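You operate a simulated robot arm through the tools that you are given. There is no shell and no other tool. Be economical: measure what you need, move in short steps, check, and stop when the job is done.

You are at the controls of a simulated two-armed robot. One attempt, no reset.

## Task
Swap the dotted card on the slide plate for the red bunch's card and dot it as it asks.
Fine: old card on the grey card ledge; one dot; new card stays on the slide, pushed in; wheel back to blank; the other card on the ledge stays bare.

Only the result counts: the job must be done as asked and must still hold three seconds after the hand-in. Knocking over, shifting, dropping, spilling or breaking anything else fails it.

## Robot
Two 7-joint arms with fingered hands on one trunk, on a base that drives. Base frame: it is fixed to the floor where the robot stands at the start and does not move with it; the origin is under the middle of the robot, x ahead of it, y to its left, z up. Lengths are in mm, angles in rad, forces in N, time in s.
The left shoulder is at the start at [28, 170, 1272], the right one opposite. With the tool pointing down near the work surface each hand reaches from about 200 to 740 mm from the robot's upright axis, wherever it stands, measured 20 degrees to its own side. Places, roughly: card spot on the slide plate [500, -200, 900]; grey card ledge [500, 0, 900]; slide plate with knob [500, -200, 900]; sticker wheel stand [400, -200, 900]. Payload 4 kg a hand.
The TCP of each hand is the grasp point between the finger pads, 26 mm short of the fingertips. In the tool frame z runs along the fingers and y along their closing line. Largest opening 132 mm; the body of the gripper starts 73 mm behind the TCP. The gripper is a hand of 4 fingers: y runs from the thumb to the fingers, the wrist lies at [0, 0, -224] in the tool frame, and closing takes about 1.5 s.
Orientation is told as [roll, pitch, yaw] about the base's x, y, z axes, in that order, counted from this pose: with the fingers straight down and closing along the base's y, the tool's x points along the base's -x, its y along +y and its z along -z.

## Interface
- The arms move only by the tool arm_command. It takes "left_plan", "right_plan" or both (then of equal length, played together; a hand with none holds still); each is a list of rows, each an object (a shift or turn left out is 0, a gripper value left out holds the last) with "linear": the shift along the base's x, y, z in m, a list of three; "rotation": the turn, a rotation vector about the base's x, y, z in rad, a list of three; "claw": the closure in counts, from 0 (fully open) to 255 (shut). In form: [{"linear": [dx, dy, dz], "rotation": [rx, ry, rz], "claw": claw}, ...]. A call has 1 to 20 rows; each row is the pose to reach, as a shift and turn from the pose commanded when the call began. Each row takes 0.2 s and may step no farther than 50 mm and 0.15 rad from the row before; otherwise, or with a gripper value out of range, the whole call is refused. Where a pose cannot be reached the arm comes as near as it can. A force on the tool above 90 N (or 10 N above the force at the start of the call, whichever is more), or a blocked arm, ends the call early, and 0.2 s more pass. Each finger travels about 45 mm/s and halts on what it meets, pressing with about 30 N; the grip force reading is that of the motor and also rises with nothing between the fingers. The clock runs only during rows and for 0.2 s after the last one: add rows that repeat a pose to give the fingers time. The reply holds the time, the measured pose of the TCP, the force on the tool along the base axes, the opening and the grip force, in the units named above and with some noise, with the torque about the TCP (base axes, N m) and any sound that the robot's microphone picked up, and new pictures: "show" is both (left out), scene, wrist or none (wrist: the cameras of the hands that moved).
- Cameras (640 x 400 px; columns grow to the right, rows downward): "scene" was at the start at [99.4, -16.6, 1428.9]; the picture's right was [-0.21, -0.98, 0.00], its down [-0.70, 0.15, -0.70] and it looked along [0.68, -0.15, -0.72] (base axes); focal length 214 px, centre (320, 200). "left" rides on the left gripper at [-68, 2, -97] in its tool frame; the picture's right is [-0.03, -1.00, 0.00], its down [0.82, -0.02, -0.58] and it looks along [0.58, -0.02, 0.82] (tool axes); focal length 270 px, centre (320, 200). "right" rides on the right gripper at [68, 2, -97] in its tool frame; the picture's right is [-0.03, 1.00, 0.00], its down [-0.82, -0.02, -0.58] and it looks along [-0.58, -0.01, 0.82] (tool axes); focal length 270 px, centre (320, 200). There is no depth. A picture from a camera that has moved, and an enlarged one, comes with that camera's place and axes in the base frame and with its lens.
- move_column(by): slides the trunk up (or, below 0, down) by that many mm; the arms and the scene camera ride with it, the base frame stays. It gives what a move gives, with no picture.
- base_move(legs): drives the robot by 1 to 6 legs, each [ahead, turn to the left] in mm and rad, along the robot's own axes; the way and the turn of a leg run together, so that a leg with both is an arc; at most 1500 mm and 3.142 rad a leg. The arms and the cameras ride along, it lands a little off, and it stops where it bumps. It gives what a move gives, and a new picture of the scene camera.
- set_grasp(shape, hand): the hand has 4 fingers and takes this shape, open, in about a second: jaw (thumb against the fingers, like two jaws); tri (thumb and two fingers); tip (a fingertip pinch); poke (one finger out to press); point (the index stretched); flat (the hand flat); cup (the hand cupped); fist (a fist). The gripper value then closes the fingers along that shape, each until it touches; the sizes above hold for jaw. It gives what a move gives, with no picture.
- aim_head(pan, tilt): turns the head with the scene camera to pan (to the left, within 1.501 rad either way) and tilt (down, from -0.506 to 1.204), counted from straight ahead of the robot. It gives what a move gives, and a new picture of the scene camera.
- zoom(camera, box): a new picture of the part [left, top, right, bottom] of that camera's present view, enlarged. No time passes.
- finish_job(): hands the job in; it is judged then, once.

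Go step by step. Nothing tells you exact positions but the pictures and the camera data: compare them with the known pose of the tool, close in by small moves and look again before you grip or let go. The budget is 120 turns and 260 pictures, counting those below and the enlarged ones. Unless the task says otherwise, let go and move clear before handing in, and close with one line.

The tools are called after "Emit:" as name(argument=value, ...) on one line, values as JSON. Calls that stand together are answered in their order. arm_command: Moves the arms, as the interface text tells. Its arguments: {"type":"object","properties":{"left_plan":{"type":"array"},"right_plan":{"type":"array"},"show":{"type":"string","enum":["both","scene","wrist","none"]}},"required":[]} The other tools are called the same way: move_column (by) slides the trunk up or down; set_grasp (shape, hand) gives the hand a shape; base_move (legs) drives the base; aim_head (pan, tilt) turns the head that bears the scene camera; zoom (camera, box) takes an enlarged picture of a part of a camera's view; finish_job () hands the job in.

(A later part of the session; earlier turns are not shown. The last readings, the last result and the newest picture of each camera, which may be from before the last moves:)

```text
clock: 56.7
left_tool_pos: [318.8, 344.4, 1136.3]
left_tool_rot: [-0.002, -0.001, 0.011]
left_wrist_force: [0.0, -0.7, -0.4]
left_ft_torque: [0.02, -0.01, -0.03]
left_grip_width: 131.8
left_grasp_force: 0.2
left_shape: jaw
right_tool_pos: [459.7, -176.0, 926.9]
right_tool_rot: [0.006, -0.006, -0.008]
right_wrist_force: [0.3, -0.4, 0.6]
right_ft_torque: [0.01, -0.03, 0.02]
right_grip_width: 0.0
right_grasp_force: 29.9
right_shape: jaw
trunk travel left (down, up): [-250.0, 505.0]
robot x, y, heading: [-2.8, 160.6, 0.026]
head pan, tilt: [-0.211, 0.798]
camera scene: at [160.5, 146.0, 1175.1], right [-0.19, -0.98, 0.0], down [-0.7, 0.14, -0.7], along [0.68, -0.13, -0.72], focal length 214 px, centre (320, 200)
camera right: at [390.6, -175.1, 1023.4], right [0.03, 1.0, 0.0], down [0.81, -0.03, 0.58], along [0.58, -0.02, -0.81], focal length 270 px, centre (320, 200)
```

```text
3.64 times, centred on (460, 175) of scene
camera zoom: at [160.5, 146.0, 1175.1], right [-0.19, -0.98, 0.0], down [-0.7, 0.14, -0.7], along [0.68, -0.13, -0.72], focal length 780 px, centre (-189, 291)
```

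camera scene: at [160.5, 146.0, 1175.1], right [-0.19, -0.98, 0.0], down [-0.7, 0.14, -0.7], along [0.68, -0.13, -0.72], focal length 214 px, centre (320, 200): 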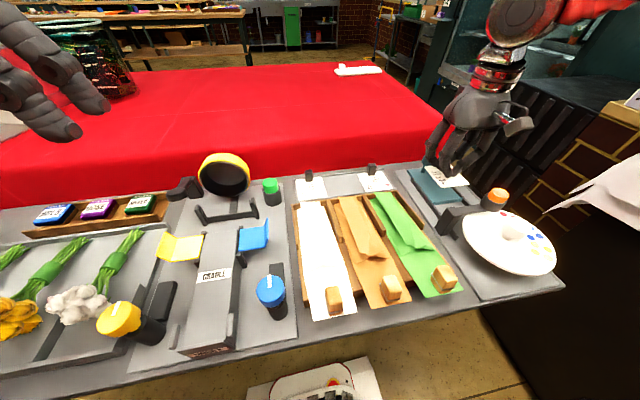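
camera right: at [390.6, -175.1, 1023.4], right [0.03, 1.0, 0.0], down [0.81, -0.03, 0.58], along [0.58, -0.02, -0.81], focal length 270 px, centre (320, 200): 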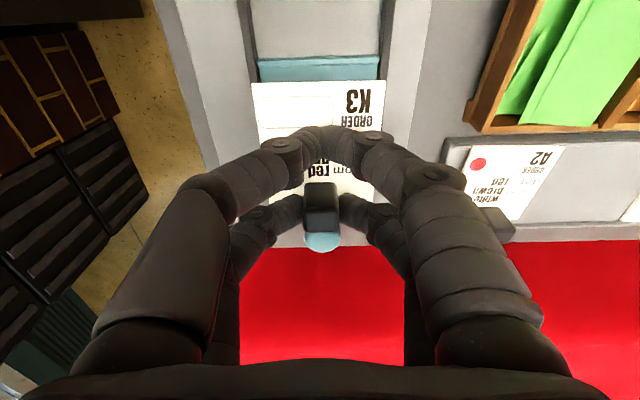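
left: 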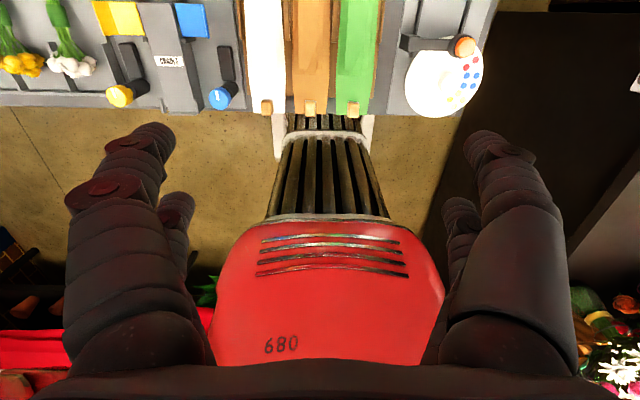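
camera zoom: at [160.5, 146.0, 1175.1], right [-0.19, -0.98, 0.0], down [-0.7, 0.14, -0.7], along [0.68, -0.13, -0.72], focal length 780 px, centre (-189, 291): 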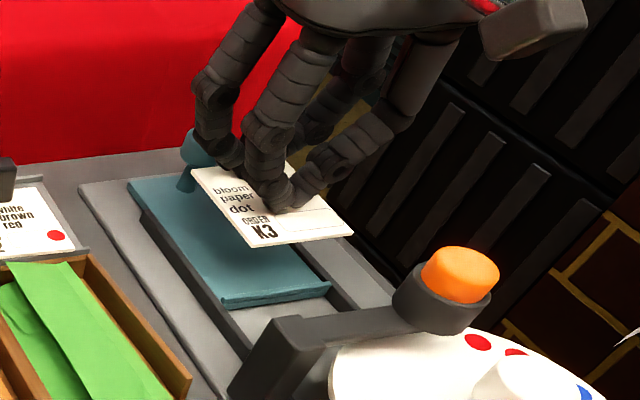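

The card hovers well aligned over the plate; I'll shift 2 mm forward to clear the plate's front lip and lower.

Emit:
arm_command(right_plan=[{"linear": [0.002, 0, -0.015]}, {"linear": [0.002, 0, -0.027]}, {"linear": [0.002, 0, -0.034]}, {"linear": [0.002, 0, -0.034]}], show="none")

Emit:
zoom(camera="right", box=[220, 30, 460, 230])

Emit:
zoom(camera="scene", box=[380, 140, 500, 220])

```text
clock: 57.7
left_tool_pos: [317.6, 343.9, 1134.8]
left_tool_rot: [-0.002, 0.001, 0.01]
left_wrist_force: [0.3, -0.7, 0.1]
left_ft_torque: [-0.03, 0.04, 0.0]
left_grip_width: 131.9
left_grasp_force: 0.0
left_shape: jaw
right_tool_pos: [462.0, -175.8, 892.8]
right_tool_rot: [0.007, -0.005, -0.01]
right_wrist_force: [-0.1, -0.1, 0.3]
right_ft_torque: [0.03, 0.01, 0.02]
right_grip_width: 0.0
right_grasp_force: 30.0
right_shape: jaw
trunk travel left (down, up): [-250.0, 505.0]
robot x, y, heading: [-6.5, 158.7, 0.027]
head pan, tilt: [-0.211, 0.798]
```

```text
2.00 times, centred on (340, 130) of right
camera zoom: at [392.9, -175.1, 989.3], right [0.03, 1.0, 0.01], down [0.81, -0.03, 0.58], along [0.58, -0.02, -0.81], focal length 541 px, centre (280, 340)
```

zoom: 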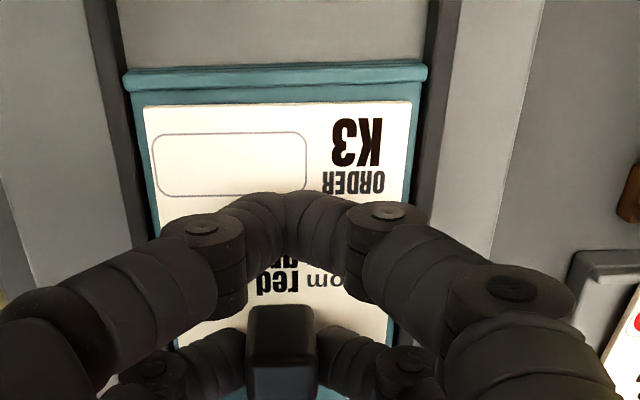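

```text
5.00 times, centred on (440, 180) of scene
camera zoom: at [160.6, 146.0, 1175.1], right [-0.19, -0.98, 0.0], down [-0.7, 0.14, -0.7], along [0.68, -0.13, -0.72], focal length 1072 px, centre (-280, 300)
```

zoom: 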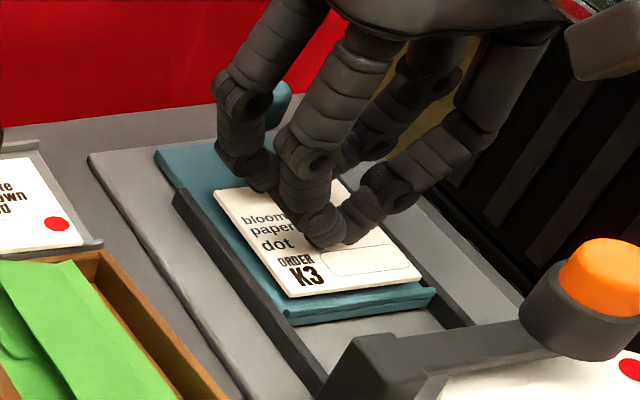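

Emit:
arm_command(right_plan=[{"linear": [0, 0, -0.002]}, {"linear": [0, 0, -0.004]}, {"linear": [0, 0, -0.004]}], show="none")

Emit:
zoom(camera="scene", box=[380, 140, 500, 220])

```text
clock: 58.5
left_tool_pos: [318.4, 344.6, 1135.2]
left_tool_rot: [-0.001, 0.001, 0.011]
left_wrist_force: [-0.7, -0.3, -0.5]
left_ft_torque: [-0.02, 0.04, -0.04]
left_grip_width: 131.9
left_grasp_force: 0.0
left_shape: jaw
right_tool_pos: [461.5, -175.6, 888.5]
right_tool_rot: [0.006, -0.004, -0.009]
right_wrist_force: [-0.7, -0.2, -0.9]
right_ft_torque: [0.0, 0.04, 0.01]
right_grip_width: 0.0
right_grasp_force: 30.0
right_shape: jaw
trunk travel left (down, up): [-250.0, 505.0]
robot x, y, heading: [-5.2, 157.1, 0.018]
head pan, tilt: [-0.211, 0.798]
```

```text
5.00 times, centred on (440, 180) of scene
camera zoom: at [160.6, 146.0, 1175.0], right [-0.19, -0.98, 0.0], down [-0.7, 0.14, -0.7], along [0.68, -0.13, -0.72], focal length 1072 px, centre (-280, 300)
```

zoom: 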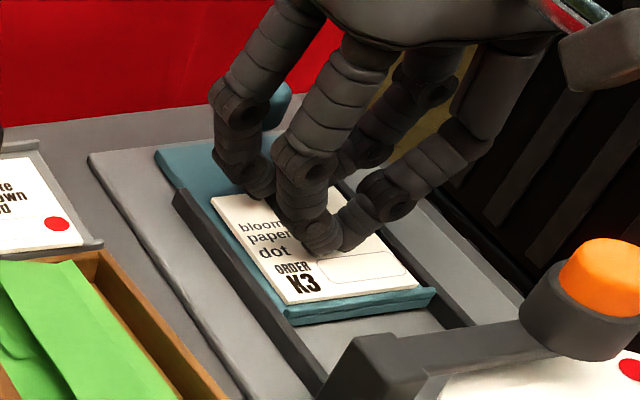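

Emit:
arm_command(right_plan=[{"linear": [0, 0, -0.001]}, {"linear": [0, 0, -0.002]}, {"linear": [0, 0, -0.002]}], show="none")

Emit:
zoom(camera="right", box=[220, 30, 460, 230])

```text
clock: 59.3
left_tool_pos: [318.1, 343.9, 1134.0]
left_tool_rot: [-0.002, 0.0, 0.01]
left_wrist_force: [-0.4, 0.3, -0.5]
left_ft_torque: [0.02, 0.0, 0.02]
left_grip_width: 132.0
left_grasp_force: 0.1
left_shape: jaw
right_tool_pos: [461.1, -174.5, 887.9]
right_tool_rot: [0.006, -0.007, -0.008]
right_wrist_force: [0.9, -0.5, 0.4]
right_ft_torque: [-0.02, 0.01, -0.02]
right_grip_width: 0.0
right_grasp_force: 30.1
right_shape: jaw
trunk travel left (down, up): [-250.0, 505.0]
robot x, y, heading: [-3.6, 156.8, 0.02]
head pan, tilt: [-0.211, 0.798]
```

```text
2.00 times, centred on (340, 130) of right
camera zoom: at [392.4, -174.9, 983.8], right [0.03, 1.0, 0.01], down [0.81, -0.03, 0.58], along [0.58, -0.02, -0.81], focal length 541 px, centre (280, 340)
```

zoom: 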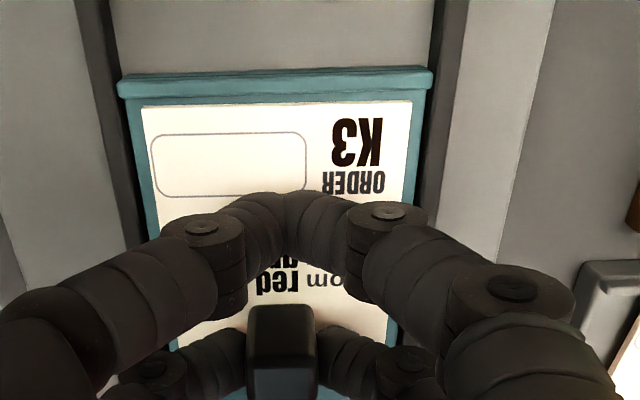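

Emit:
arm_command(right_plan=[{"linear": [0, 0, -0.001]}, {"linear": [0, 0, -0.002]}, {"linear": [0, 0, -0.002]}], show="none")

```text
clock: 60.1
left_tool_pos: [317.5, 344.3, 1135.6]
left_tool_rot: [-0.003, 0.0, 0.01]
left_wrist_force: [0.4, 0.5, -0.1]
left_ft_torque: [0.03, 0.0, 0.01]
left_grip_width: 131.9
left_grasp_force: 0.1
left_shape: jaw
right_tool_pos: [461.0, -174.4, 885.1]
right_tool_rot: [0.005, -0.008, -0.008]
right_wrist_force: [1.3, -2.3, 11.9]
right_ft_torque: [-0.05, -0.19, -0.04]
right_grip_width: 0.1
right_grasp_force: 30.0
right_shape: jaw
trunk travel left (down, up): [-250.0, 505.0]
robot x, y, heading: [-2.8, 157.0, 0.019]
head pan, tilt: [-0.211, 0.798]
```

Contact (12 N). I'll ease off 1 mm, release, and rise.

Emit:
arm_command(right_plan=[{"linear": [0, 0, 0.001], "claw": 220}, {"linear": [0, 0, 0.001], "claw": 180}, {"linear": [0, 0, 0.001], "claw": 180}, {"linear": [0, 0, 0.001], "claw": 180}, {"linear": [0, 0, 0.03], "claw": 180}, {"linear": [0, 0, 0.06], "claw": 180}, {"linear": [-0.01, 0, 0.08], "claw": 180}], show="wrist")

Emit:
zoom(camera="scene", box=[380, 130, 560, 280])

Emit:
zoom(camera="right", box=[220, 30, 460, 230])

```text
clock: 61.7
left_tool_pos: [317.7, 344.2, 1136.7]
left_tool_rot: [-0.001, -0.001, 0.011]
left_wrist_force: [0.4, 0.5, 0.7]
left_ft_torque: [0.01, 0.02, -0.01]
left_grip_width: 132.1
left_grasp_force: 0.1
left_shape: jaw
right_tool_pos: [451.2, -176.5, 966.1]
right_tool_rot: [0.004, -0.008, -0.01]
right_wrist_force: [-0.4, -0.9, -0.1]
right_ft_torque: [0.01, -0.01, -0.01]
right_grip_width: 38.5
right_grasp_force: 0.0
right_shape: jaw
trunk travel left (down, up): [-250.0, 505.0]
robot x, y, heading: [-5.1, 159.9, 0.02]
head pan, tilt: [-0.211, 0.798]
camera right: at [382.0, -175.7, 1062.5], right [0.03, 1.0, 0.01], down [0.81, -0.03, 0.58], along [0.58, -0.02, -0.81], focal length 270 px, centre (320, 200)
```

right: 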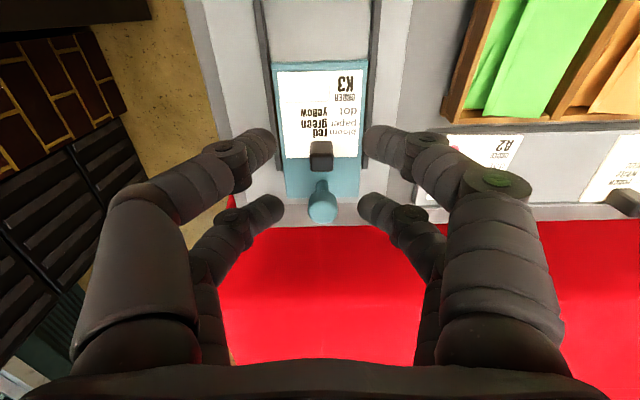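

```text
2.67 times, centred on (470, 205) of scene
camera zoom: at [159.9, 146.1, 1175.2], right [-0.19, -0.98, 0.0], down [-0.7, 0.14, -0.7], along [0.69, -0.13, -0.72], focal length 572 px, centre (-80, 187)
```

zoom: 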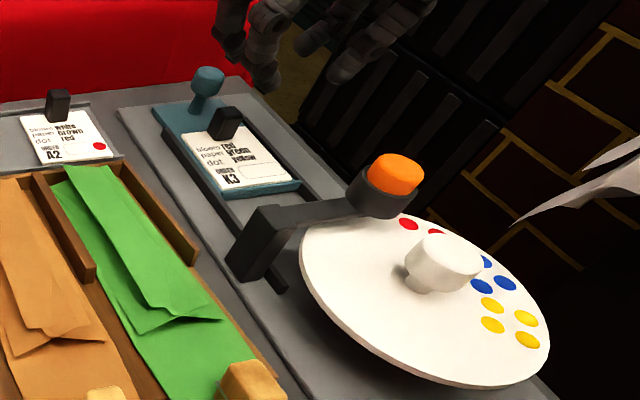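

```text
2.00 times, centred on (340, 130) of right
camera zoom: at [382.0, -175.7, 1062.5], right [0.03, 1.0, 0.01], down [0.81, -0.03, 0.58], along [0.58, -0.02, -0.81], focal length 541 px, centre (280, 340)
```

zoom: 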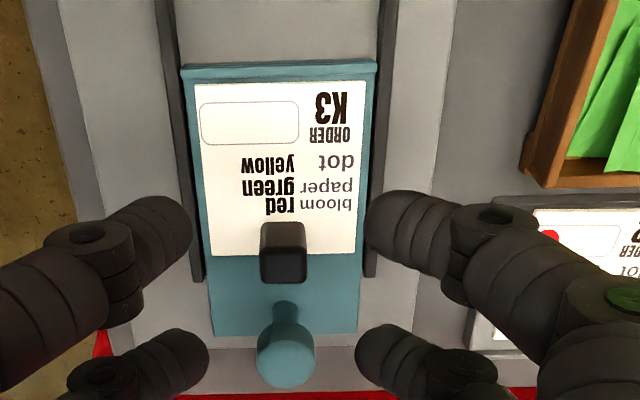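

K3 lies neatly on the plate. Next I'll close the hand, go beyond the teal knob, and push the slide in (-x).

Emit:
arm_command(right_plan=[{"linear": [0.03, 0, 0.0], "claw": 255}, {"linear": [0.07, 0, 0.0], "claw": 255}, {"linear": [0.11, 0, 0.0], "claw": 255}, {"linear": [0.12, 0, 0.0], "claw": 255}, {"linear": [0.12, 0, -0.03], "claw": 255}, {"linear": [0.12, 0, -0.06], "claw": 255}, {"linear": [0.12, 0, -0.068], "claw": 255}, {"linear": [0.12, 0, -0.068], "claw": 255}])

Emit:
zoom(camera="scene", box=[380, 110, 560, 250])

```text
clock: 63.1
left_tool_pos: [309.5, 347.6, 1139.3]
left_tool_rot: [-0.002, -0.006, 0.009]
left_wrist_force: [-0.1, 0.2, 1.2]
left_ft_torque: [0.0, 0.03, 0.02]
left_grip_width: 131.9
left_grasp_force: 0.0
left_shape: jaw
right_tool_pos: [575.6, -171.9, 950.6]
right_tool_rot: [0.01, -0.066, -0.008]
right_wrist_force: [-23.0, -1.4, 61.2]
right_ft_torque: [-0.07, -0.56, -0.06]
right_grip_width: 0.1
right_grasp_force: 29.5
right_shape: jaw
trunk travel left (down, up): [-250.0, 505.0]
robot x, y, heading: [-1.5, 159.2, 0.017]
head pan, tilt: [-0.211, 0.798]
stopped in row 6 (right hand): the force on the tool passed its limit (the readings are from after the stop); the commanded pose is now the measured one
camera scene: at [153.0, 147.6, 1176.9], right [-0.19, -0.98, 0.0], down [-0.7, 0.13, -0.7], along [0.69, -0.13, -0.71], focal length 214 px, centre (320, 200)
camera right: at [501.8, -171.4, 1041.8], right [0.03, 1.0, 0.01], down [0.78, -0.03, 0.63], along [0.63, -0.01, -0.78], focal length 270 px, centre (320, 200)
```

scene: 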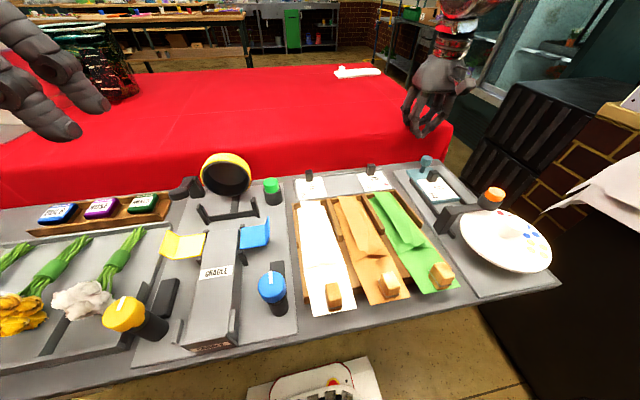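
right: 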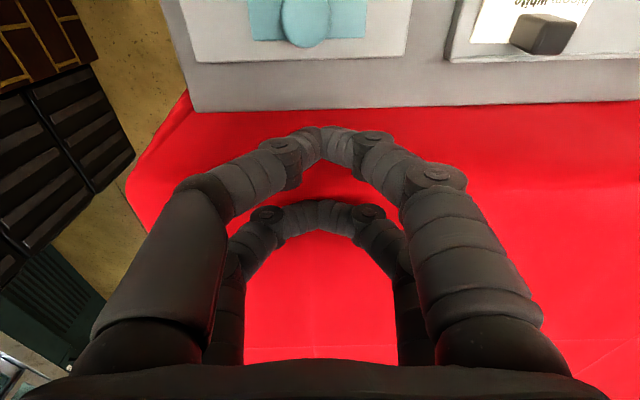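

```text
2.86 times, centred on (470, 180) of scene
camera zoom: at [153.0, 147.6, 1176.9], right [-0.19, -0.98, 0.0], down [-0.7, 0.13, -0.7], along [0.69, -0.13, -0.71], focal length 613 px, centre (-109, 257)
```

zoom: 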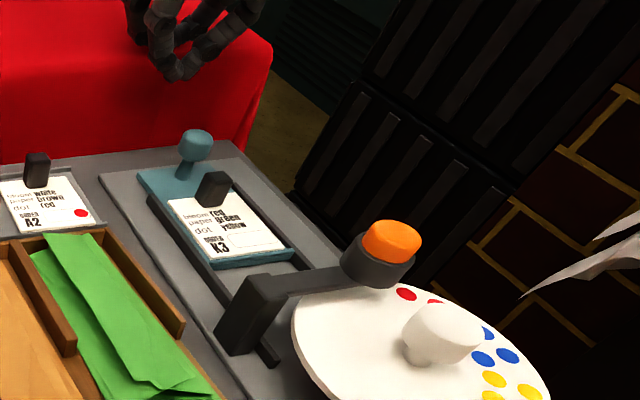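

I touched the red table behind, which is higher (about z 920). I'll back up off it, restore level, and try the "poke" shape with a single finger to fit between knob and red table.

Emit:
arm_command(right_plan=[{"linear": [-0.01, 0, 0.02], "rotation": [0, 0.03, 0]}, {"linear": [-0.04, 0, 0.04], "rotation": [0, 0.066, 0]}, {"linear": [-0.08, 0, 0.05], "rotation": [0, 0.066, 0]}, {"linear": [-0.12, 0, 0.05], "rotation": [0, 0.066, 0]}, {"linear": [-0.12, 0, 0.05], "rotation": [0, 0.066, 0]}], show="none")

Emit:
set_grasp(hand="right", shape="poke")

Emit:
arm_command(right_plan=[{"claw": 0}, {"claw": 0}])

Emit:
zoom(camera="scene", box=[400, 20, 600, 200])

```text
clock: 64.3
left_tool_pos: [319.3, 343.8, 1136.0]
left_tool_rot: [-0.002, 0.0, 0.01]
left_wrist_force: [-0.2, -0.5, -0.1]
left_ft_torque: [0.02, 0.03, 0.01]
left_grip_width: 131.9
left_grasp_force: 0.0
left_shape: jaw
right_tool_pos: [460.3, -174.9, 986.4]
right_tool_rot: [0.008, 0.023, -0.006]
right_wrist_force: [-0.1, -0.5, 0.4]
right_ft_torque: [-0.02, -0.01, 0.01]
right_grip_width: 0.0
right_grasp_force: 30.0
right_shape: jaw
trunk travel left (down, up): [-250.0, 505.0]
robot x, y, heading: [-7.6, 158.1, 0.023]
head pan, tilt: [-0.211, 0.798]
```

```text
clock: 65.2
left_tool_pos: [318.2, 344.4, 1136.6]
left_tool_rot: [-0.003, -0.001, 0.011]
left_wrist_force: [-0.4, 0.4, -0.3]
left_ft_torque: [-0.01, -0.04, -0.02]
left_grip_width: 131.9
left_grasp_force: 0.0
left_shape: jaw
right_tool_pos: [460.6, -175.8, 987.6]
right_tool_rot: [0.007, 0.021, -0.008]
right_wrist_force: [0.2, -0.1, -0.4]
right_ft_torque: [-0.01, 0.02, -0.01]
right_grip_width: 0.1
right_grasp_force: 0.0
right_shape: poke
trunk travel left (down, up): [-250.0, 505.0]
robot x, y, heading: [-1.2, 161.8, 0.023]
head pan, tilt: [-0.211, 0.798]
```

```text
clock: 65.8
left_tool_pos: [318.0, 344.7, 1136.1]
left_tool_rot: [-0.002, -0.001, 0.011]
left_wrist_force: [0.0, 0.4, 0.6]
left_ft_torque: [-0.04, 0.0, 0.02]
left_grip_width: 131.8
left_grasp_force: 0.1
left_shape: jaw
right_tool_pos: [460.5, -175.0, 986.8]
right_tool_rot: [0.007, 0.021, -0.007]
right_wrist_force: [0.6, -0.2, 0.2]
right_ft_torque: [0.04, 0.01, 0.0]
right_grip_width: 0.1
right_grasp_force: 0.1
right_shape: poke
trunk travel left (down, up): [-250.0, 505.0]
robot x, y, heading: [-5.4, 161.5, 0.022]
head pan, tilt: [-0.211, 0.798]
camera scene: at [160.6, 146.0, 1175.0], right [-0.19, -0.98, 0.0], down [-0.7, 0.14, -0.7], along [0.68, -0.13, -0.72], focal length 214 px, centre (320, 200)
camera right: at [393.5, -174.1, 1084.3], right [0.03, 1.0, 0.01], down [0.83, -0.03, 0.56], along [0.56, -0.01, -0.83], focal length 270 px, centre (320, 200)
```

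scene: 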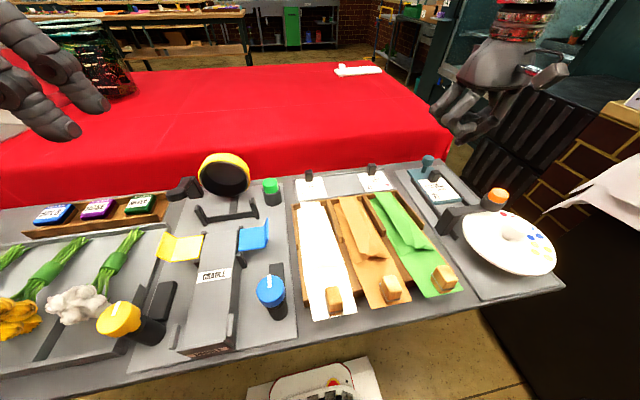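
right: 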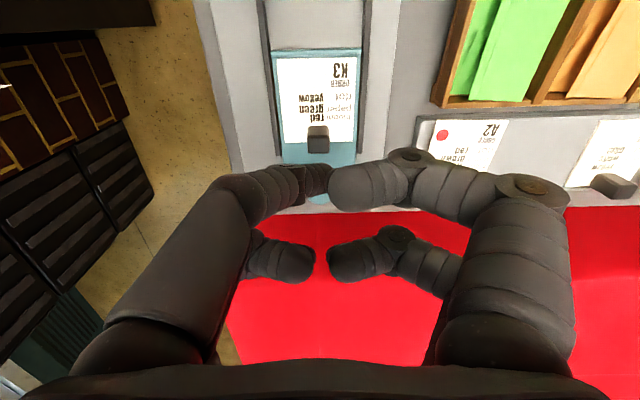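

```text
2.22 times, centred on (500, 110) of scene
camera zoom: at [160.6, 146.0, 1175.0], right [-0.19, -0.98, 0.0], down [-0.7, 0.14, -0.7], along [0.68, -0.13, -0.72], focal length 477 px, centre (-80, 400)
```

zoom: 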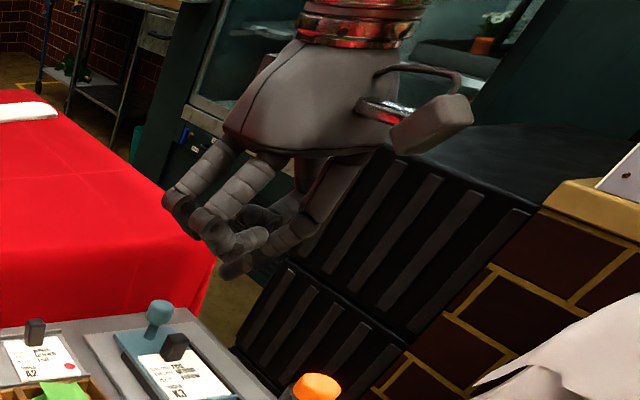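

The poke shape looks curled and unclear; let me look at "point".

Emit:
set_grasp(hand="right", shape="point")

Emit:
arm_command(right_plan=[{"linear": [0, 0, 0], "rotation": [-0.007, -0.022, 0]}, {"linear": [0, 0, 0], "rotation": [-0.007, -0.022, 0]}], show="wrist")

Emit:
zoom(camera="scene", box=[400, 20, 600, 200])

```text
clock: 66.7
left_tool_pos: [318.3, 344.5, 1136.8]
left_tool_rot: [-0.001, -0.002, 0.011]
left_wrist_force: [0.9, -0.3, 0.2]
left_ft_torque: [0.0, -0.01, 0.0]
left_grip_width: 131.8
left_grasp_force: 0.1
left_shape: jaw
right_tool_pos: [460.1, -174.1, 986.7]
right_tool_rot: [0.007, 0.021, -0.008]
right_wrist_force: [-0.2, -0.1, -0.1]
right_ft_torque: [-0.01, 0.02, 0.01]
right_grip_width: 0.0
right_grasp_force: 0.1
right_shape: point
trunk travel left (down, up): [-250.0, 505.0]
robot x, y, heading: [-4.2, 159.7, 0.019]
head pan, tilt: [-0.211, 0.798]
```

```text
clock: 67.3
left_tool_pos: [318.0, 343.4, 1136.3]
left_tool_rot: [-0.001, -0.001, 0.011]
left_wrist_force: [-0.2, 0.1, -0.5]
left_ft_torque: [-0.01, 0.0, 0.01]
left_grip_width: 132.1
left_grasp_force: 0.0
left_shape: jaw
right_tool_pos: [459.7, -174.1, 985.3]
right_tool_rot: [0.002, -0.002, -0.007]
right_wrist_force: [0.4, -0.6, -0.3]
right_ft_torque: [-0.04, 0.01, 0.01]
right_grip_width: 0.0
right_grasp_force: 0.1
right_shape: point
trunk travel left (down, up): [-250.0, 505.0]
robot x, y, heading: [-5.0, 158.8, 0.018]
head pan, tilt: [-0.211, 0.798]
camera right: at [391.7, -173.7, 1082.9], right [0.03, 1.0, 0.0], down [0.81, -0.03, 0.58], along [0.58, -0.02, -0.82], focal length 270 px, centre (320, 200)
```

right: 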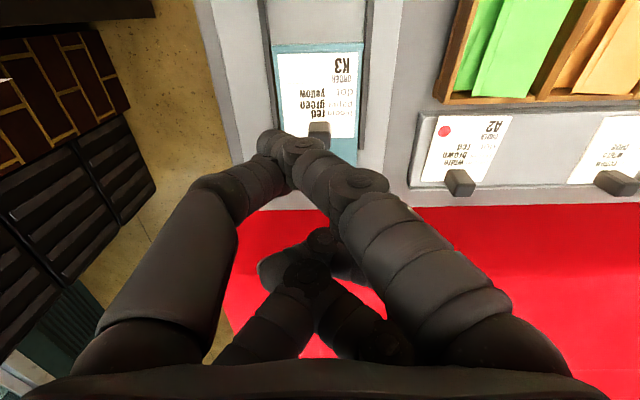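

```text
2.22 times, centred on (500, 110) of scene
camera zoom: at [160.7, 146.0, 1175.0], right [-0.19, -0.98, 0.0], down [-0.7, 0.14, -0.7], along [0.68, -0.13, -0.72], focal length 477 px, centre (-80, 400)
```

zoom: 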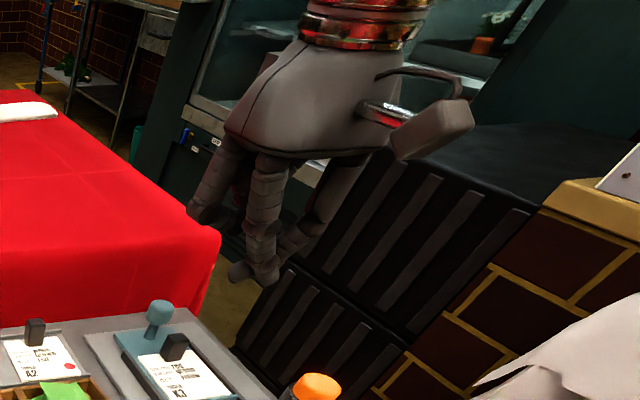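

A neater way: the block–knob spacing (about 38 mm) matches the finger-pair spacing, so in jaw shape I can grip the card block with the near pair and the knob with the far pair, and draw both in together. Setting that up above them.

Emit:
set_grasp(hand="right", shape="jaw")

Emit:
arm_command(right_plan=[{"linear": [0.02, -0.001, 0], "claw": 165}, {"linear": [0.038, -0.002, 0], "claw": 165}, {"linear": [0.038, -0.002, -0.02], "claw": 165}, {"linear": [0.038, -0.002, -0.04], "claw": 165}, {"linear": [0.038, -0.002, -0.06], "claw": 165}, {"linear": [0.038, -0.002, -0.06], "claw": 165}], show="wrist")

Emit:
zoom(camera="right", box=[220, 50, 460, 250])

Emit:
zoom(camera="scene", box=[380, 100, 560, 230])

```text
clock: 68.2
left_tool_pos: [317.8, 344.2, 1136.0]
left_tool_rot: [-0.002, -0.001, 0.012]
left_wrist_force: [-0.7, 0.5, 0.0]
left_ft_torque: [0.0, -0.02, 0.03]
left_grip_width: 131.7
left_grasp_force: 0.0
left_shape: jaw
right_tool_pos: [460.5, -174.9, 985.7]
right_tool_rot: [0.001, -0.001, -0.007]
right_wrist_force: [0.5, 1.0, -0.1]
right_ft_torque: [0.02, -0.02, -0.04]
right_grip_width: 131.9
right_grasp_force: 0.0
right_shape: jaw
trunk travel left (down, up): [-250.0, 505.0]
robot x, y, heading: [-5.6, 159.8, 0.019]
head pan, tilt: [-0.211, 0.798]
```

```text
clock: 69.6
left_tool_pos: [319.0, 343.5, 1135.5]
left_tool_rot: [-0.003, 0.0, 0.009]
left_wrist_force: [-0.5, 0.3, 0.5]
left_ft_torque: [-0.02, -0.03, -0.03]
left_grip_width: 131.9
left_grasp_force: 0.1
left_shape: jaw
right_tool_pos: [498.2, -176.2, 925.5]
right_tool_rot: [0.002, -0.001, -0.007]
right_wrist_force: [0.0, -0.5, -0.2]
right_ft_torque: [-0.03, -0.04, -0.01]
right_grip_width: 46.8
right_grasp_force: 0.1
right_shape: jaw
trunk travel left (down, up): [-250.0, 505.0]
robot x, y, heading: [-4.9, 158.6, 0.018]
head pan, tilt: [-0.211, 0.798]
camera right: at [430.6, -175.7, 1022.9], right [0.03, 1.0, 0.0], down [0.82, -0.03, 0.58], along [0.58, -0.02, -0.82], focal length 270 px, centre (320, 200)
```

right: 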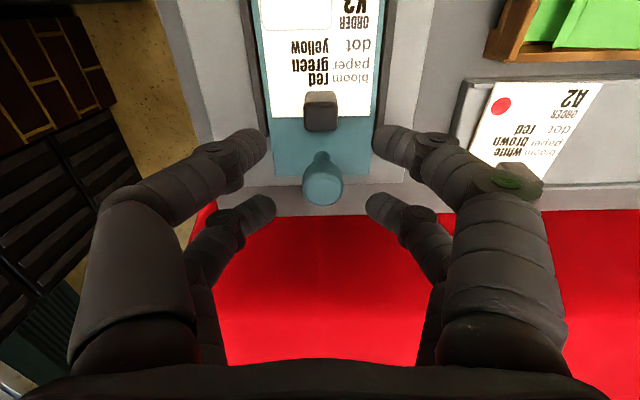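

```text
2.00 times, centred on (340, 150) of right
camera zoom: at [430.6, -175.7, 1022.9], right [0.03, 1.0, 0.0], down [0.82, -0.03, 0.58], along [0.58, -0.02, -0.82], focal length 541 px, centre (280, 300)
```

zoom: 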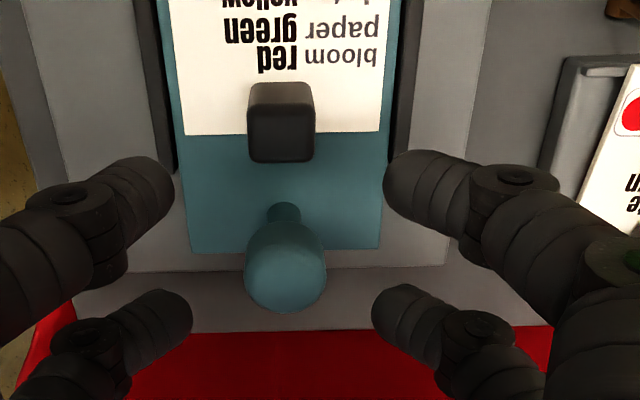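

```text
3.08 times, centred on (470, 165) of scene
camera zoom: at [160.5, 146.0, 1175.1], right [-0.19, -0.98, 0.0], down [-0.7, 0.14, -0.7], along [0.68, -0.13, -0.72], focal length 660 px, centre (-142, 308)
```

zoom: 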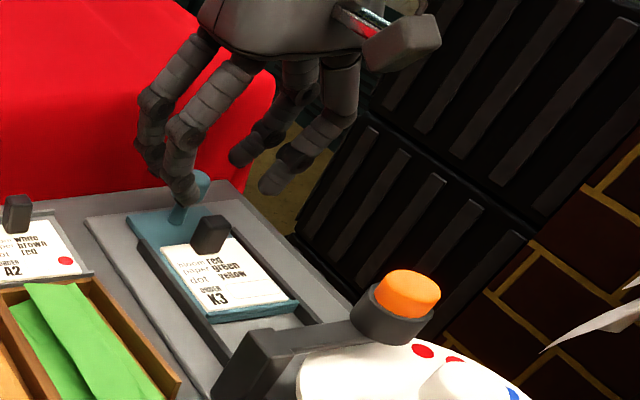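

Knob is at x≈511, block at x≈479; TCP x=495 puts both pairs within 3 mm. Descending and closing gently.

Emit:
arm_command(right_plan=[{"linear": [-0.003, -0.0005, -0.012]}, {"linear": [-0.003, -0.0005, -0.024]}, {"linear": [-0.003, -0.0005, -0.036]}, {"linear": [-0.003, -0.0005, -0.036]}, {"linear": [-0.003, -0.0005, -0.036], "claw": 190}, {"linear": [-0.003, -0.0005, -0.036], "claw": 215}, {"linear": [-0.003, -0.0005, -0.036], "claw": 230}, {"linear": [-0.003, -0.0005, -0.036], "claw": 240}, {"linear": [-0.003, -0.0005, -0.036], "claw": 240}], show="wrist")

Emit:
zoom(camera="right", box=[220, 50, 460, 250])

```text
clock: 71.6
left_tool_pos: [316.9, 344.6, 1135.3]
left_tool_rot: [-0.001, 0.0, 0.011]
left_wrist_force: [-0.3, -0.6, -0.4]
left_ft_torque: [-0.02, 0.01, 0.0]
left_grip_width: 132.2
left_grasp_force: 0.1
left_shape: jaw
right_tool_pos: [496.3, -176.4, 889.5]
right_tool_rot: [0.002, 0.0, -0.007]
right_wrist_force: [-1.2, 1.6, -2.8]
right_ft_torque: [0.06, 0.07, -0.02]
right_grip_width: 13.5
right_grasp_force: 29.7
right_shape: jaw
trunk travel left (down, up): [-250.0, 505.0]
robot x, y, heading: [-3.9, 162.8, 0.023]
head pan, tilt: [-0.211, 0.798]
camera right: at [427.2, -175.6, 987.1], right [0.03, 1.0, 0.0], down [0.82, -0.03, 0.58], along [0.58, -0.02, -0.82], focal length 270 px, centre (320, 200)
```

right: 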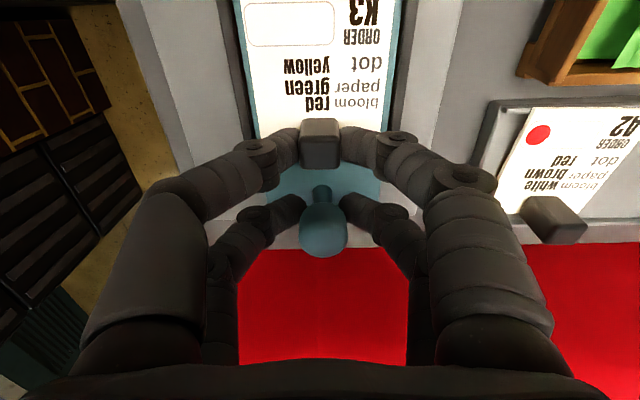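

```text
2.00 times, centred on (340, 150) of right
camera zoom: at [427.2, -175.6, 987.1], right [0.03, 1.0, 0.0], down [0.82, -0.03, 0.58], along [0.58, -0.02, -0.82], focal length 541 px, centre (280, 300)
```

zoom: 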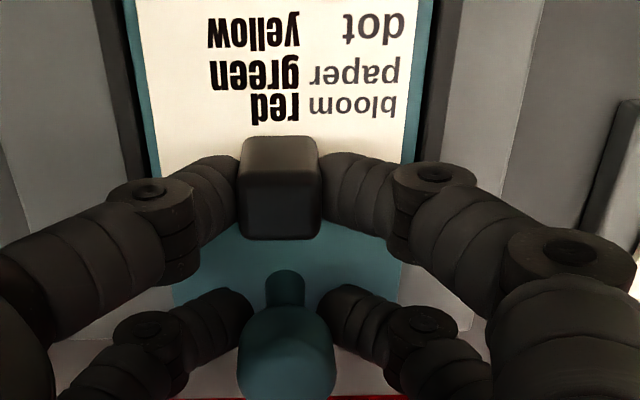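

Both block and knob are gripped. Drawing the slide in along -x.

Emit:
arm_command(right_plan=[{"linear": [-0.01, 0, 0]}, {"linear": [-0.02, 0, 0]}, {"linear": [-0.03, 0, 0]}, {"linear": [-0.04, 0, 0]}, {"linear": [-0.05, 0, 0]}, {"linear": [-0.06, 0, 0]}, {"linear": [-0.06, 0, 0]}])

Emit:
zoom(camera="scene", box=[380, 120, 560, 270])

```text
clock: 73.2
left_tool_pos: [318.8, 343.8, 1136.5]
left_tool_rot: [-0.002, 0.0, 0.012]
left_wrist_force: [-0.6, -0.7, 0.1]
left_ft_torque: [0.01, 0.02, 0.01]
left_grip_width: 132.2
left_grasp_force: 0.1
left_shape: jaw
right_tool_pos: [436.8, -177.2, 890.8]
right_tool_rot: [0.002, 0.001, -0.007]
right_wrist_force: [-0.2, 2.3, -3.9]
right_ft_torque: [0.01, 0.11, 0.04]
right_grip_width: 13.6
right_grasp_force: 30.2
right_shape: jaw
trunk travel left (down, up): [-250.0, 505.0]
robot x, y, heading: [-5.8, 157.7, 0.023]
head pan, tilt: [-0.211, 0.798]
camera scene: at [160.8, 146.0, 1175.0], right [-0.19, -0.98, 0.0], down [-0.7, 0.14, -0.7], along [0.68, -0.13, -0.72], focal length 214 px, centre (320, 200)
camera right: at [367.0, -175.3, 987.2], right [0.03, 1.0, 0.0], down [0.82, -0.03, 0.58], along [0.58, -0.02, -0.82], focal length 270 px, centre (320, 200)
```

scene: 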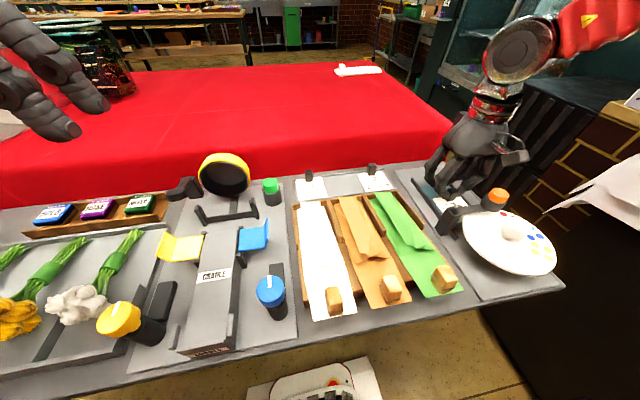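
right: 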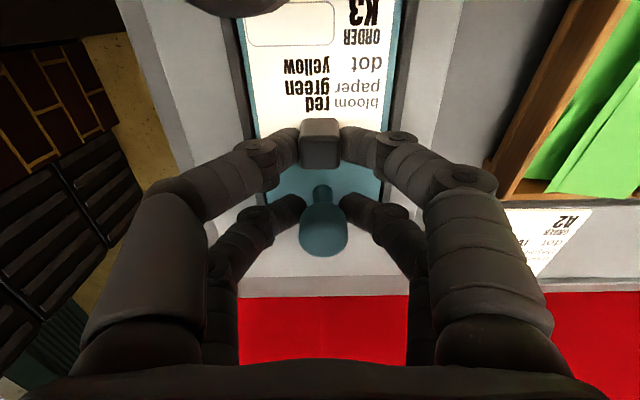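

```text
2.67 times, centred on (470, 195) of scene
camera zoom: at [160.8, 146.0, 1175.0], right [-0.19, -0.98, 0.0], down [-0.7, 0.14, -0.7], along [0.68, -0.13, -0.72], focal length 572 px, centre (-80, 213)
```

zoom: 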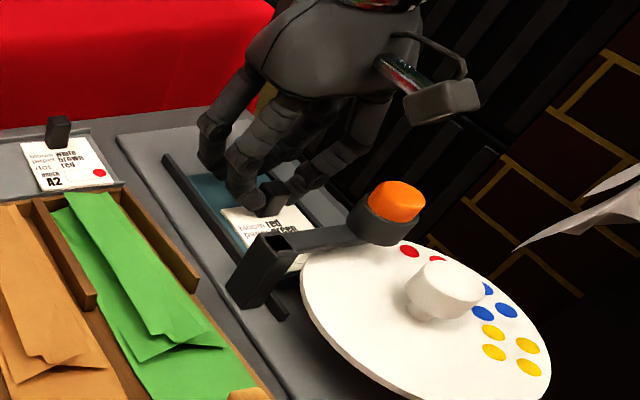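

The slide follows smoothly. Continuing until it stops.

Emit:
arm_command(right_plan=[{"linear": [-0.006, 0, 0]}, {"linear": [-0.012, 0, 0]}, {"linear": [-0.016, 0, 0]}, {"linear": [-0.02, 0, 0]}, {"linear": [-0.024, 0, 0]}, {"linear": [-0.024, 0, 0]}], show="wrist")

Emit:
zoom(camera="scene", box=[380, 120, 560, 270])

```text
clock: 74.6
left_tool_pos: [320.1, 343.9, 1135.3]
left_tool_rot: [-0.001, 0.002, 0.01]
left_wrist_force: [-1.4, 0.7, 0.1]
left_ft_torque: [-0.02, 0.03, -0.01]
left_grip_width: 132.0
left_grasp_force: 0.1
left_shape: jaw
right_tool_pos: [414.9, -177.2, 890.5]
right_tool_rot: [0.002, -0.006, -0.006]
right_wrist_force: [16.9, 5.2, -6.5]
right_ft_torque: [0.14, -0.14, 0.1]
right_grip_width: 13.4
right_grasp_force: 29.9
right_shape: jaw
trunk travel left (down, up): [-250.0, 505.0]
robot x, y, heading: [-2.1, 159.8, 0.023]
head pan, tilt: [-0.211, 0.798]
camera right: at [345.4, -176.0, 987.0], right [0.03, 1.0, 0.0], down [0.81, -0.03, 0.58], along [0.58, -0.02, -0.81], focal length 270 px, centre (320, 200)
```

right: 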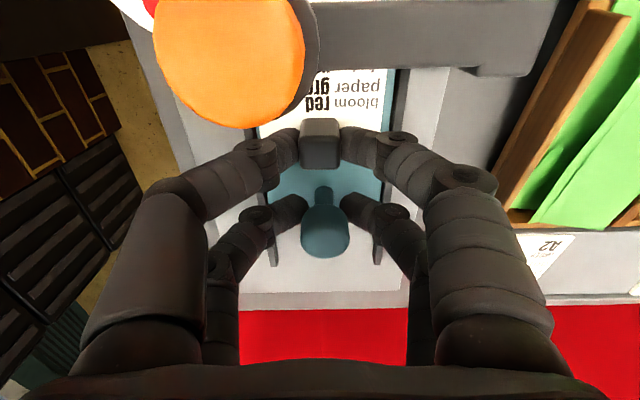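

```text
2.67 times, centred on (470, 195) of scene
camera zoom: at [162.8, 146.3, 1174.7], right [-0.19, -0.98, 0.0], down [-0.71, 0.14, -0.7], along [0.68, -0.13, -0.72], focal length 572 px, centre (-80, 213)
```

zoom: 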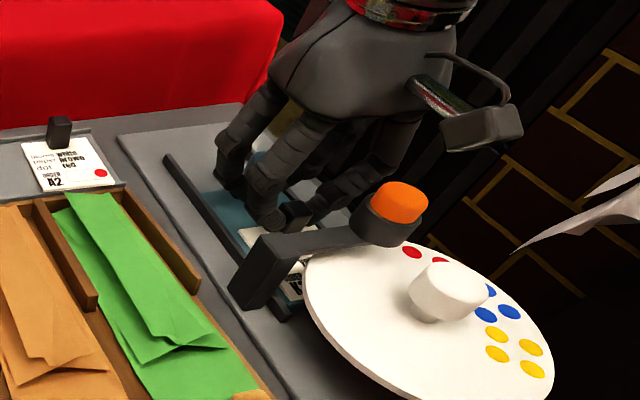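

The slide hit its stop (17 N) after about 81 mm. I'll relieve the strain, open and rise straight up.

Emit:
arm_command(right_plan=[{"linear": [0.0015, 0, 0], "claw": 240}, {"linear": [0.0015, 0, 0], "claw": 200}, {"linear": [0.0015, 0, 0], "claw": 165}, {"linear": [0.0015, 0, 0], "claw": 165}, {"linear": [0.0015, 0, 0], "claw": 165}, {"linear": [0.0015, 0, 0.03], "claw": 165}, {"linear": [0.0015, 0, 0.07], "claw": 165}, {"linear": [0.0015, 0, 0.11], "claw": 165}, {"linear": [0.0015, 0, 0.11], "claw": 165}])

Emit:
zoom(camera="scene", box=[380, 120, 580, 290])

Emit:
zoom(camera="right", box=[120, 0, 480, 260])

```text
clock: 76.6
left_tool_pos: [317.6, 345.2, 1135.1]
left_tool_rot: [-0.003, 0.0, 0.01]
left_wrist_force: [-0.4, 0.6, -0.5]
left_ft_torque: [-0.02, -0.02, 0.0]
left_grip_width: 132.0
left_grasp_force: 0.1
left_shape: jaw
right_tool_pos: [413.8, -177.1, 1001.2]
right_tool_rot: [0.003, -0.003, -0.008]
right_wrist_force: [0.2, 0.3, -0.4]
right_ft_torque: [0.0, -0.02, 0.02]
right_grip_width: 46.4
right_grasp_force: 0.0
right_shape: jaw
trunk travel left (down, up): [-250.0, 505.0]
robot x, y, heading: [-2.9, 161.3, 0.019]
head pan, tilt: [-0.211, 0.798]
camera scene: at [160.8, 146.0, 1175.0], right [-0.19, -0.98, 0.0], down [-0.7, 0.14, -0.7], along [0.68, -0.13, -0.72], focal length 214 px, centre (320, 200)
camera right: at [344.8, -175.7, 1097.9], right [0.03, 1.0, 0.0], down [0.82, -0.03, 0.58], along [0.58, -0.02, -0.82], focal length 270 px, centre (320, 200)
```

scene: 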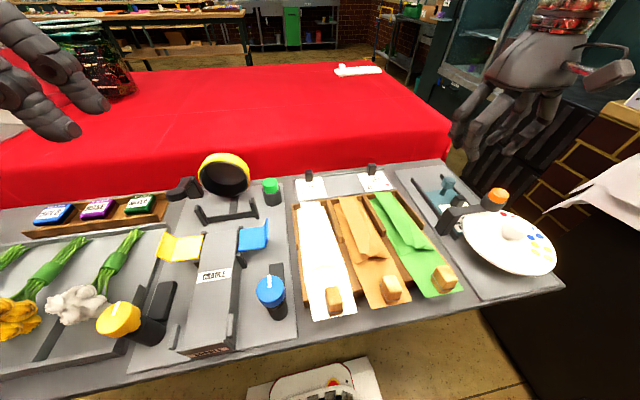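
right: 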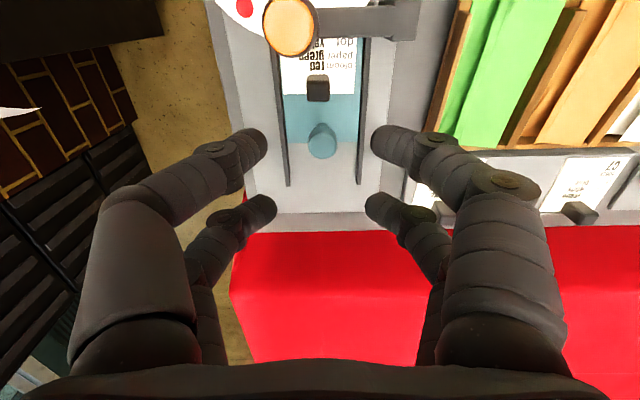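

```text
2.35 times, centred on (480, 205) of scene
camera zoom: at [160.8, 146.0, 1175.0], right [-0.19, -0.98, 0.0], down [-0.7, 0.14, -0.7], along [0.68, -0.13, -0.72], focal length 505 px, centre (-56, 188)
```

zoom: 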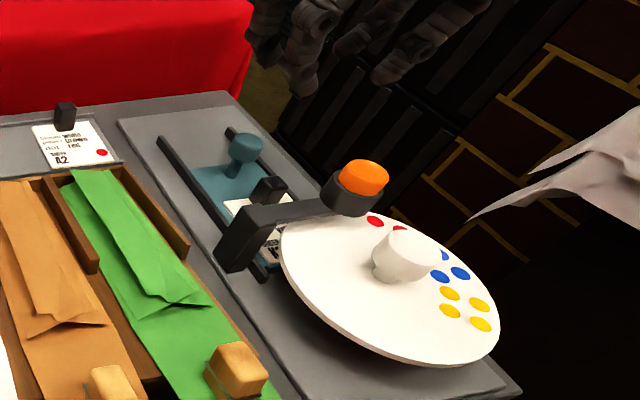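

```text
1.54 times, centred on (300, 130) of right
camera zoom: at [344.8, -175.7, 1097.9], right [0.03, 1.0, 0.0], down [0.82, -0.03, 0.58], along [0.58, -0.02, -0.82], focal length 416 px, centre (351, 308)
```

zoom: 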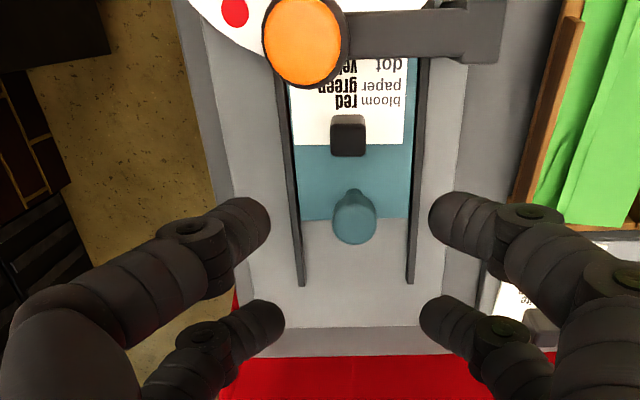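

The slide is in. Now I'll move the hand back above the wheel to measure hub, dots and button.

Emit:
arm_command(right_plan=[{"linear": [-0.01, 0, 0.045]}, {"linear": [-0.05, 0, 0.06]}, {"linear": [-0.09, 0, 0.06]}, {"linear": [-0.13, 0, 0.06]}, {"linear": [-0.13, 0, 0.06]}], show="wrist")

Emit:
zoom(camera="right", box=[200, 20, 440, 220])

```text
clock: 77.8
left_tool_pos: [317.6, 343.9, 1136.2]
left_tool_rot: [-0.003, 0.001, 0.012]
left_wrist_force: [1.0, 0.1, -0.2]
left_ft_torque: [-0.01, 0.03, 0.03]
left_grip_width: 132.0
left_grasp_force: 0.2
left_shape: jaw
right_tool_pos: [282.7, -177.2, 1059.6]
right_tool_rot: [0.001, 0.0, -0.007]
right_wrist_force: [0.1, 0.7, -0.2]
right_ft_torque: [0.01, -0.01, 0.0]
right_grip_width: 46.1
right_grasp_force: 0.1
right_shape: jaw
trunk travel left (down, up): [-250.0, 505.0]
robot x, y, heading: [-4.7, 159.2, 0.023]
head pan, tilt: [-0.211, 0.798]
camera right: at [214.2, -175.3, 1157.3], right [0.03, 1.0, 0.0], down [0.82, -0.03, 0.58], along [0.58, -0.02, -0.82], focal length 270 px, centre (320, 200)
```

right: 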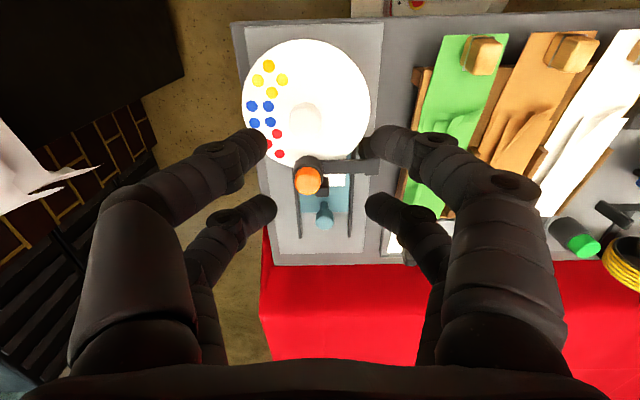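

```text
2.00 times, centred on (320, 120) of right
camera zoom: at [214.2, -175.3, 1157.3], right [0.03, 1.0, 0.0], down [0.82, -0.03, 0.58], along [0.58, -0.02, -0.82], focal length 541 px, centre (320, 360)
```

zoom: 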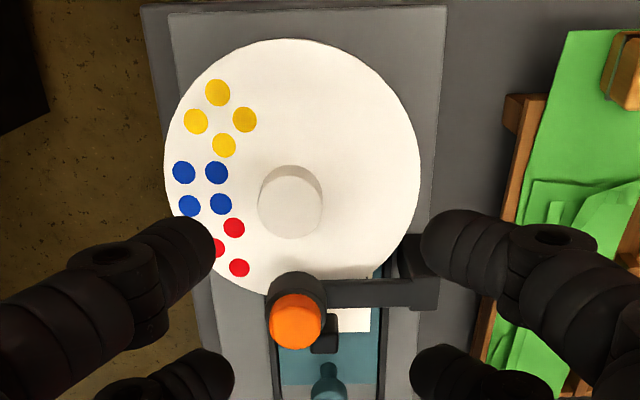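

Measured: wheel centre/hub at about (300,-191), hub cap top z≈915, wheel z≈880, button at (352,-191, 930). Stations are 45° apart: red -45°, blue -90°, yellow -135° from the button, so the wheel must turn +135°. I'll position above the hub.

Emit:
arm_command(right_plan=[{"linear": [0.008, -0.007, -0.03], "rotation": [0, 0, -0.06], "claw": 185}, {"linear": [0.017, -0.014, -0.06], "rotation": [0, 0, -0.113], "claw": 185}, {"linear": [0.017, -0.014, -0.09], "rotation": [0, 0, -0.113], "claw": 185}, {"linear": [0.017, -0.014, -0.105], "rotation": [0, 0, -0.113], "claw": 185}, {"linear": [0.017, -0.014, -0.105], "rotation": [0, 0, -0.113], "claw": 185}], show="wrist")

Emit:
zoom(camera="right", box=[200, 20, 440, 220])

Emit:
zoom(camera="scene", box=[420, 130, 580, 290])

```text
clock: 79.0
left_tool_pos: [317.3, 345.2, 1136.4]
left_tool_rot: [0.0, 0.001, 0.01]
left_wrist_force: [0.4, -0.3, -0.7]
left_ft_torque: [0.0, 0.01, -0.01]
left_grip_width: 131.9
left_grasp_force: 0.1
left_shape: jaw
right_tool_pos: [299.5, -190.2, 956.0]
right_tool_rot: [0.002, -0.003, -0.121]
right_wrist_force: [-0.8, -1.2, -0.7]
right_ft_torque: [0.03, 0.0, -0.01]
right_grip_width: 36.5
right_grasp_force: 0.0
right_shape: jaw
trunk travel left (down, up): [-250.0, 505.0]
robot x, y, heading: [-4.5, 160.2, 0.021]
head pan, tilt: [-0.211, 0.798]
camera right: at [231.0, -182.2, 1052.3], right [0.15, 0.99, 0.0], down [0.81, -0.12, 0.58], along [0.57, -0.08, -0.82], focal length 270 px, centre (320, 200)
```

right: 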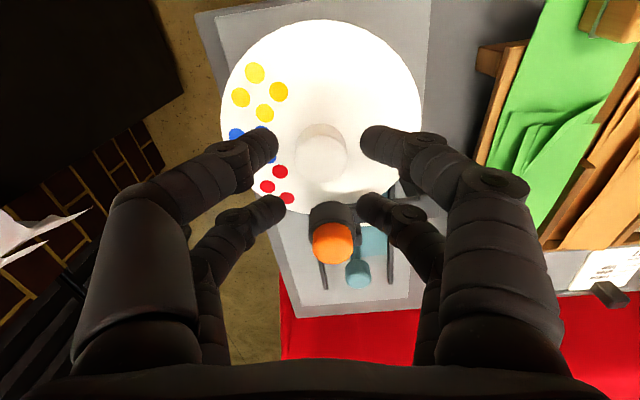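

```text
2.00 times, centred on (320, 120) of right
camera zoom: at [231.0, -182.2, 1052.3], right [0.15, 0.99, 0.0], down [0.81, -0.12, 0.58], along [0.57, -0.08, -0.82], focal length 541 px, centre (320, 360)
```

zoom: 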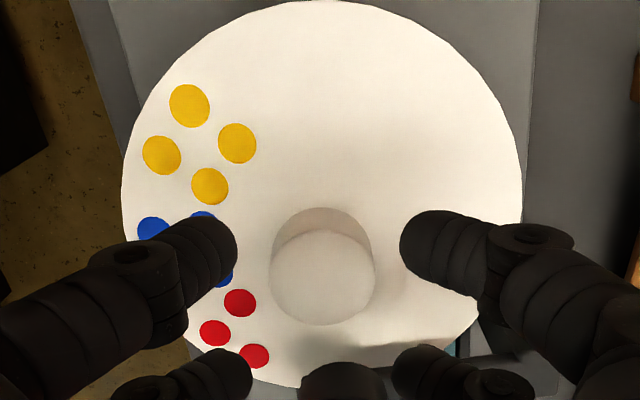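

```text
2.50 times, centred on (500, 210) of scene
camera zoom: at [160.3, 146.0, 1175.1], right [-0.19, -0.98, 0.0], down [-0.7, 0.14, -0.7], along [0.68, -0.13, -0.72], focal length 536 px, centre (-130, 175)
```

zoom: 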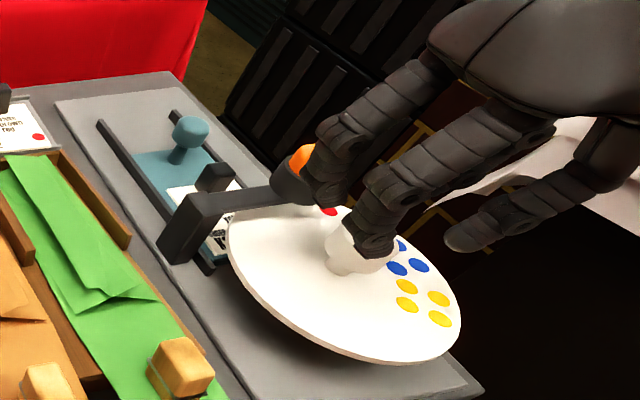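

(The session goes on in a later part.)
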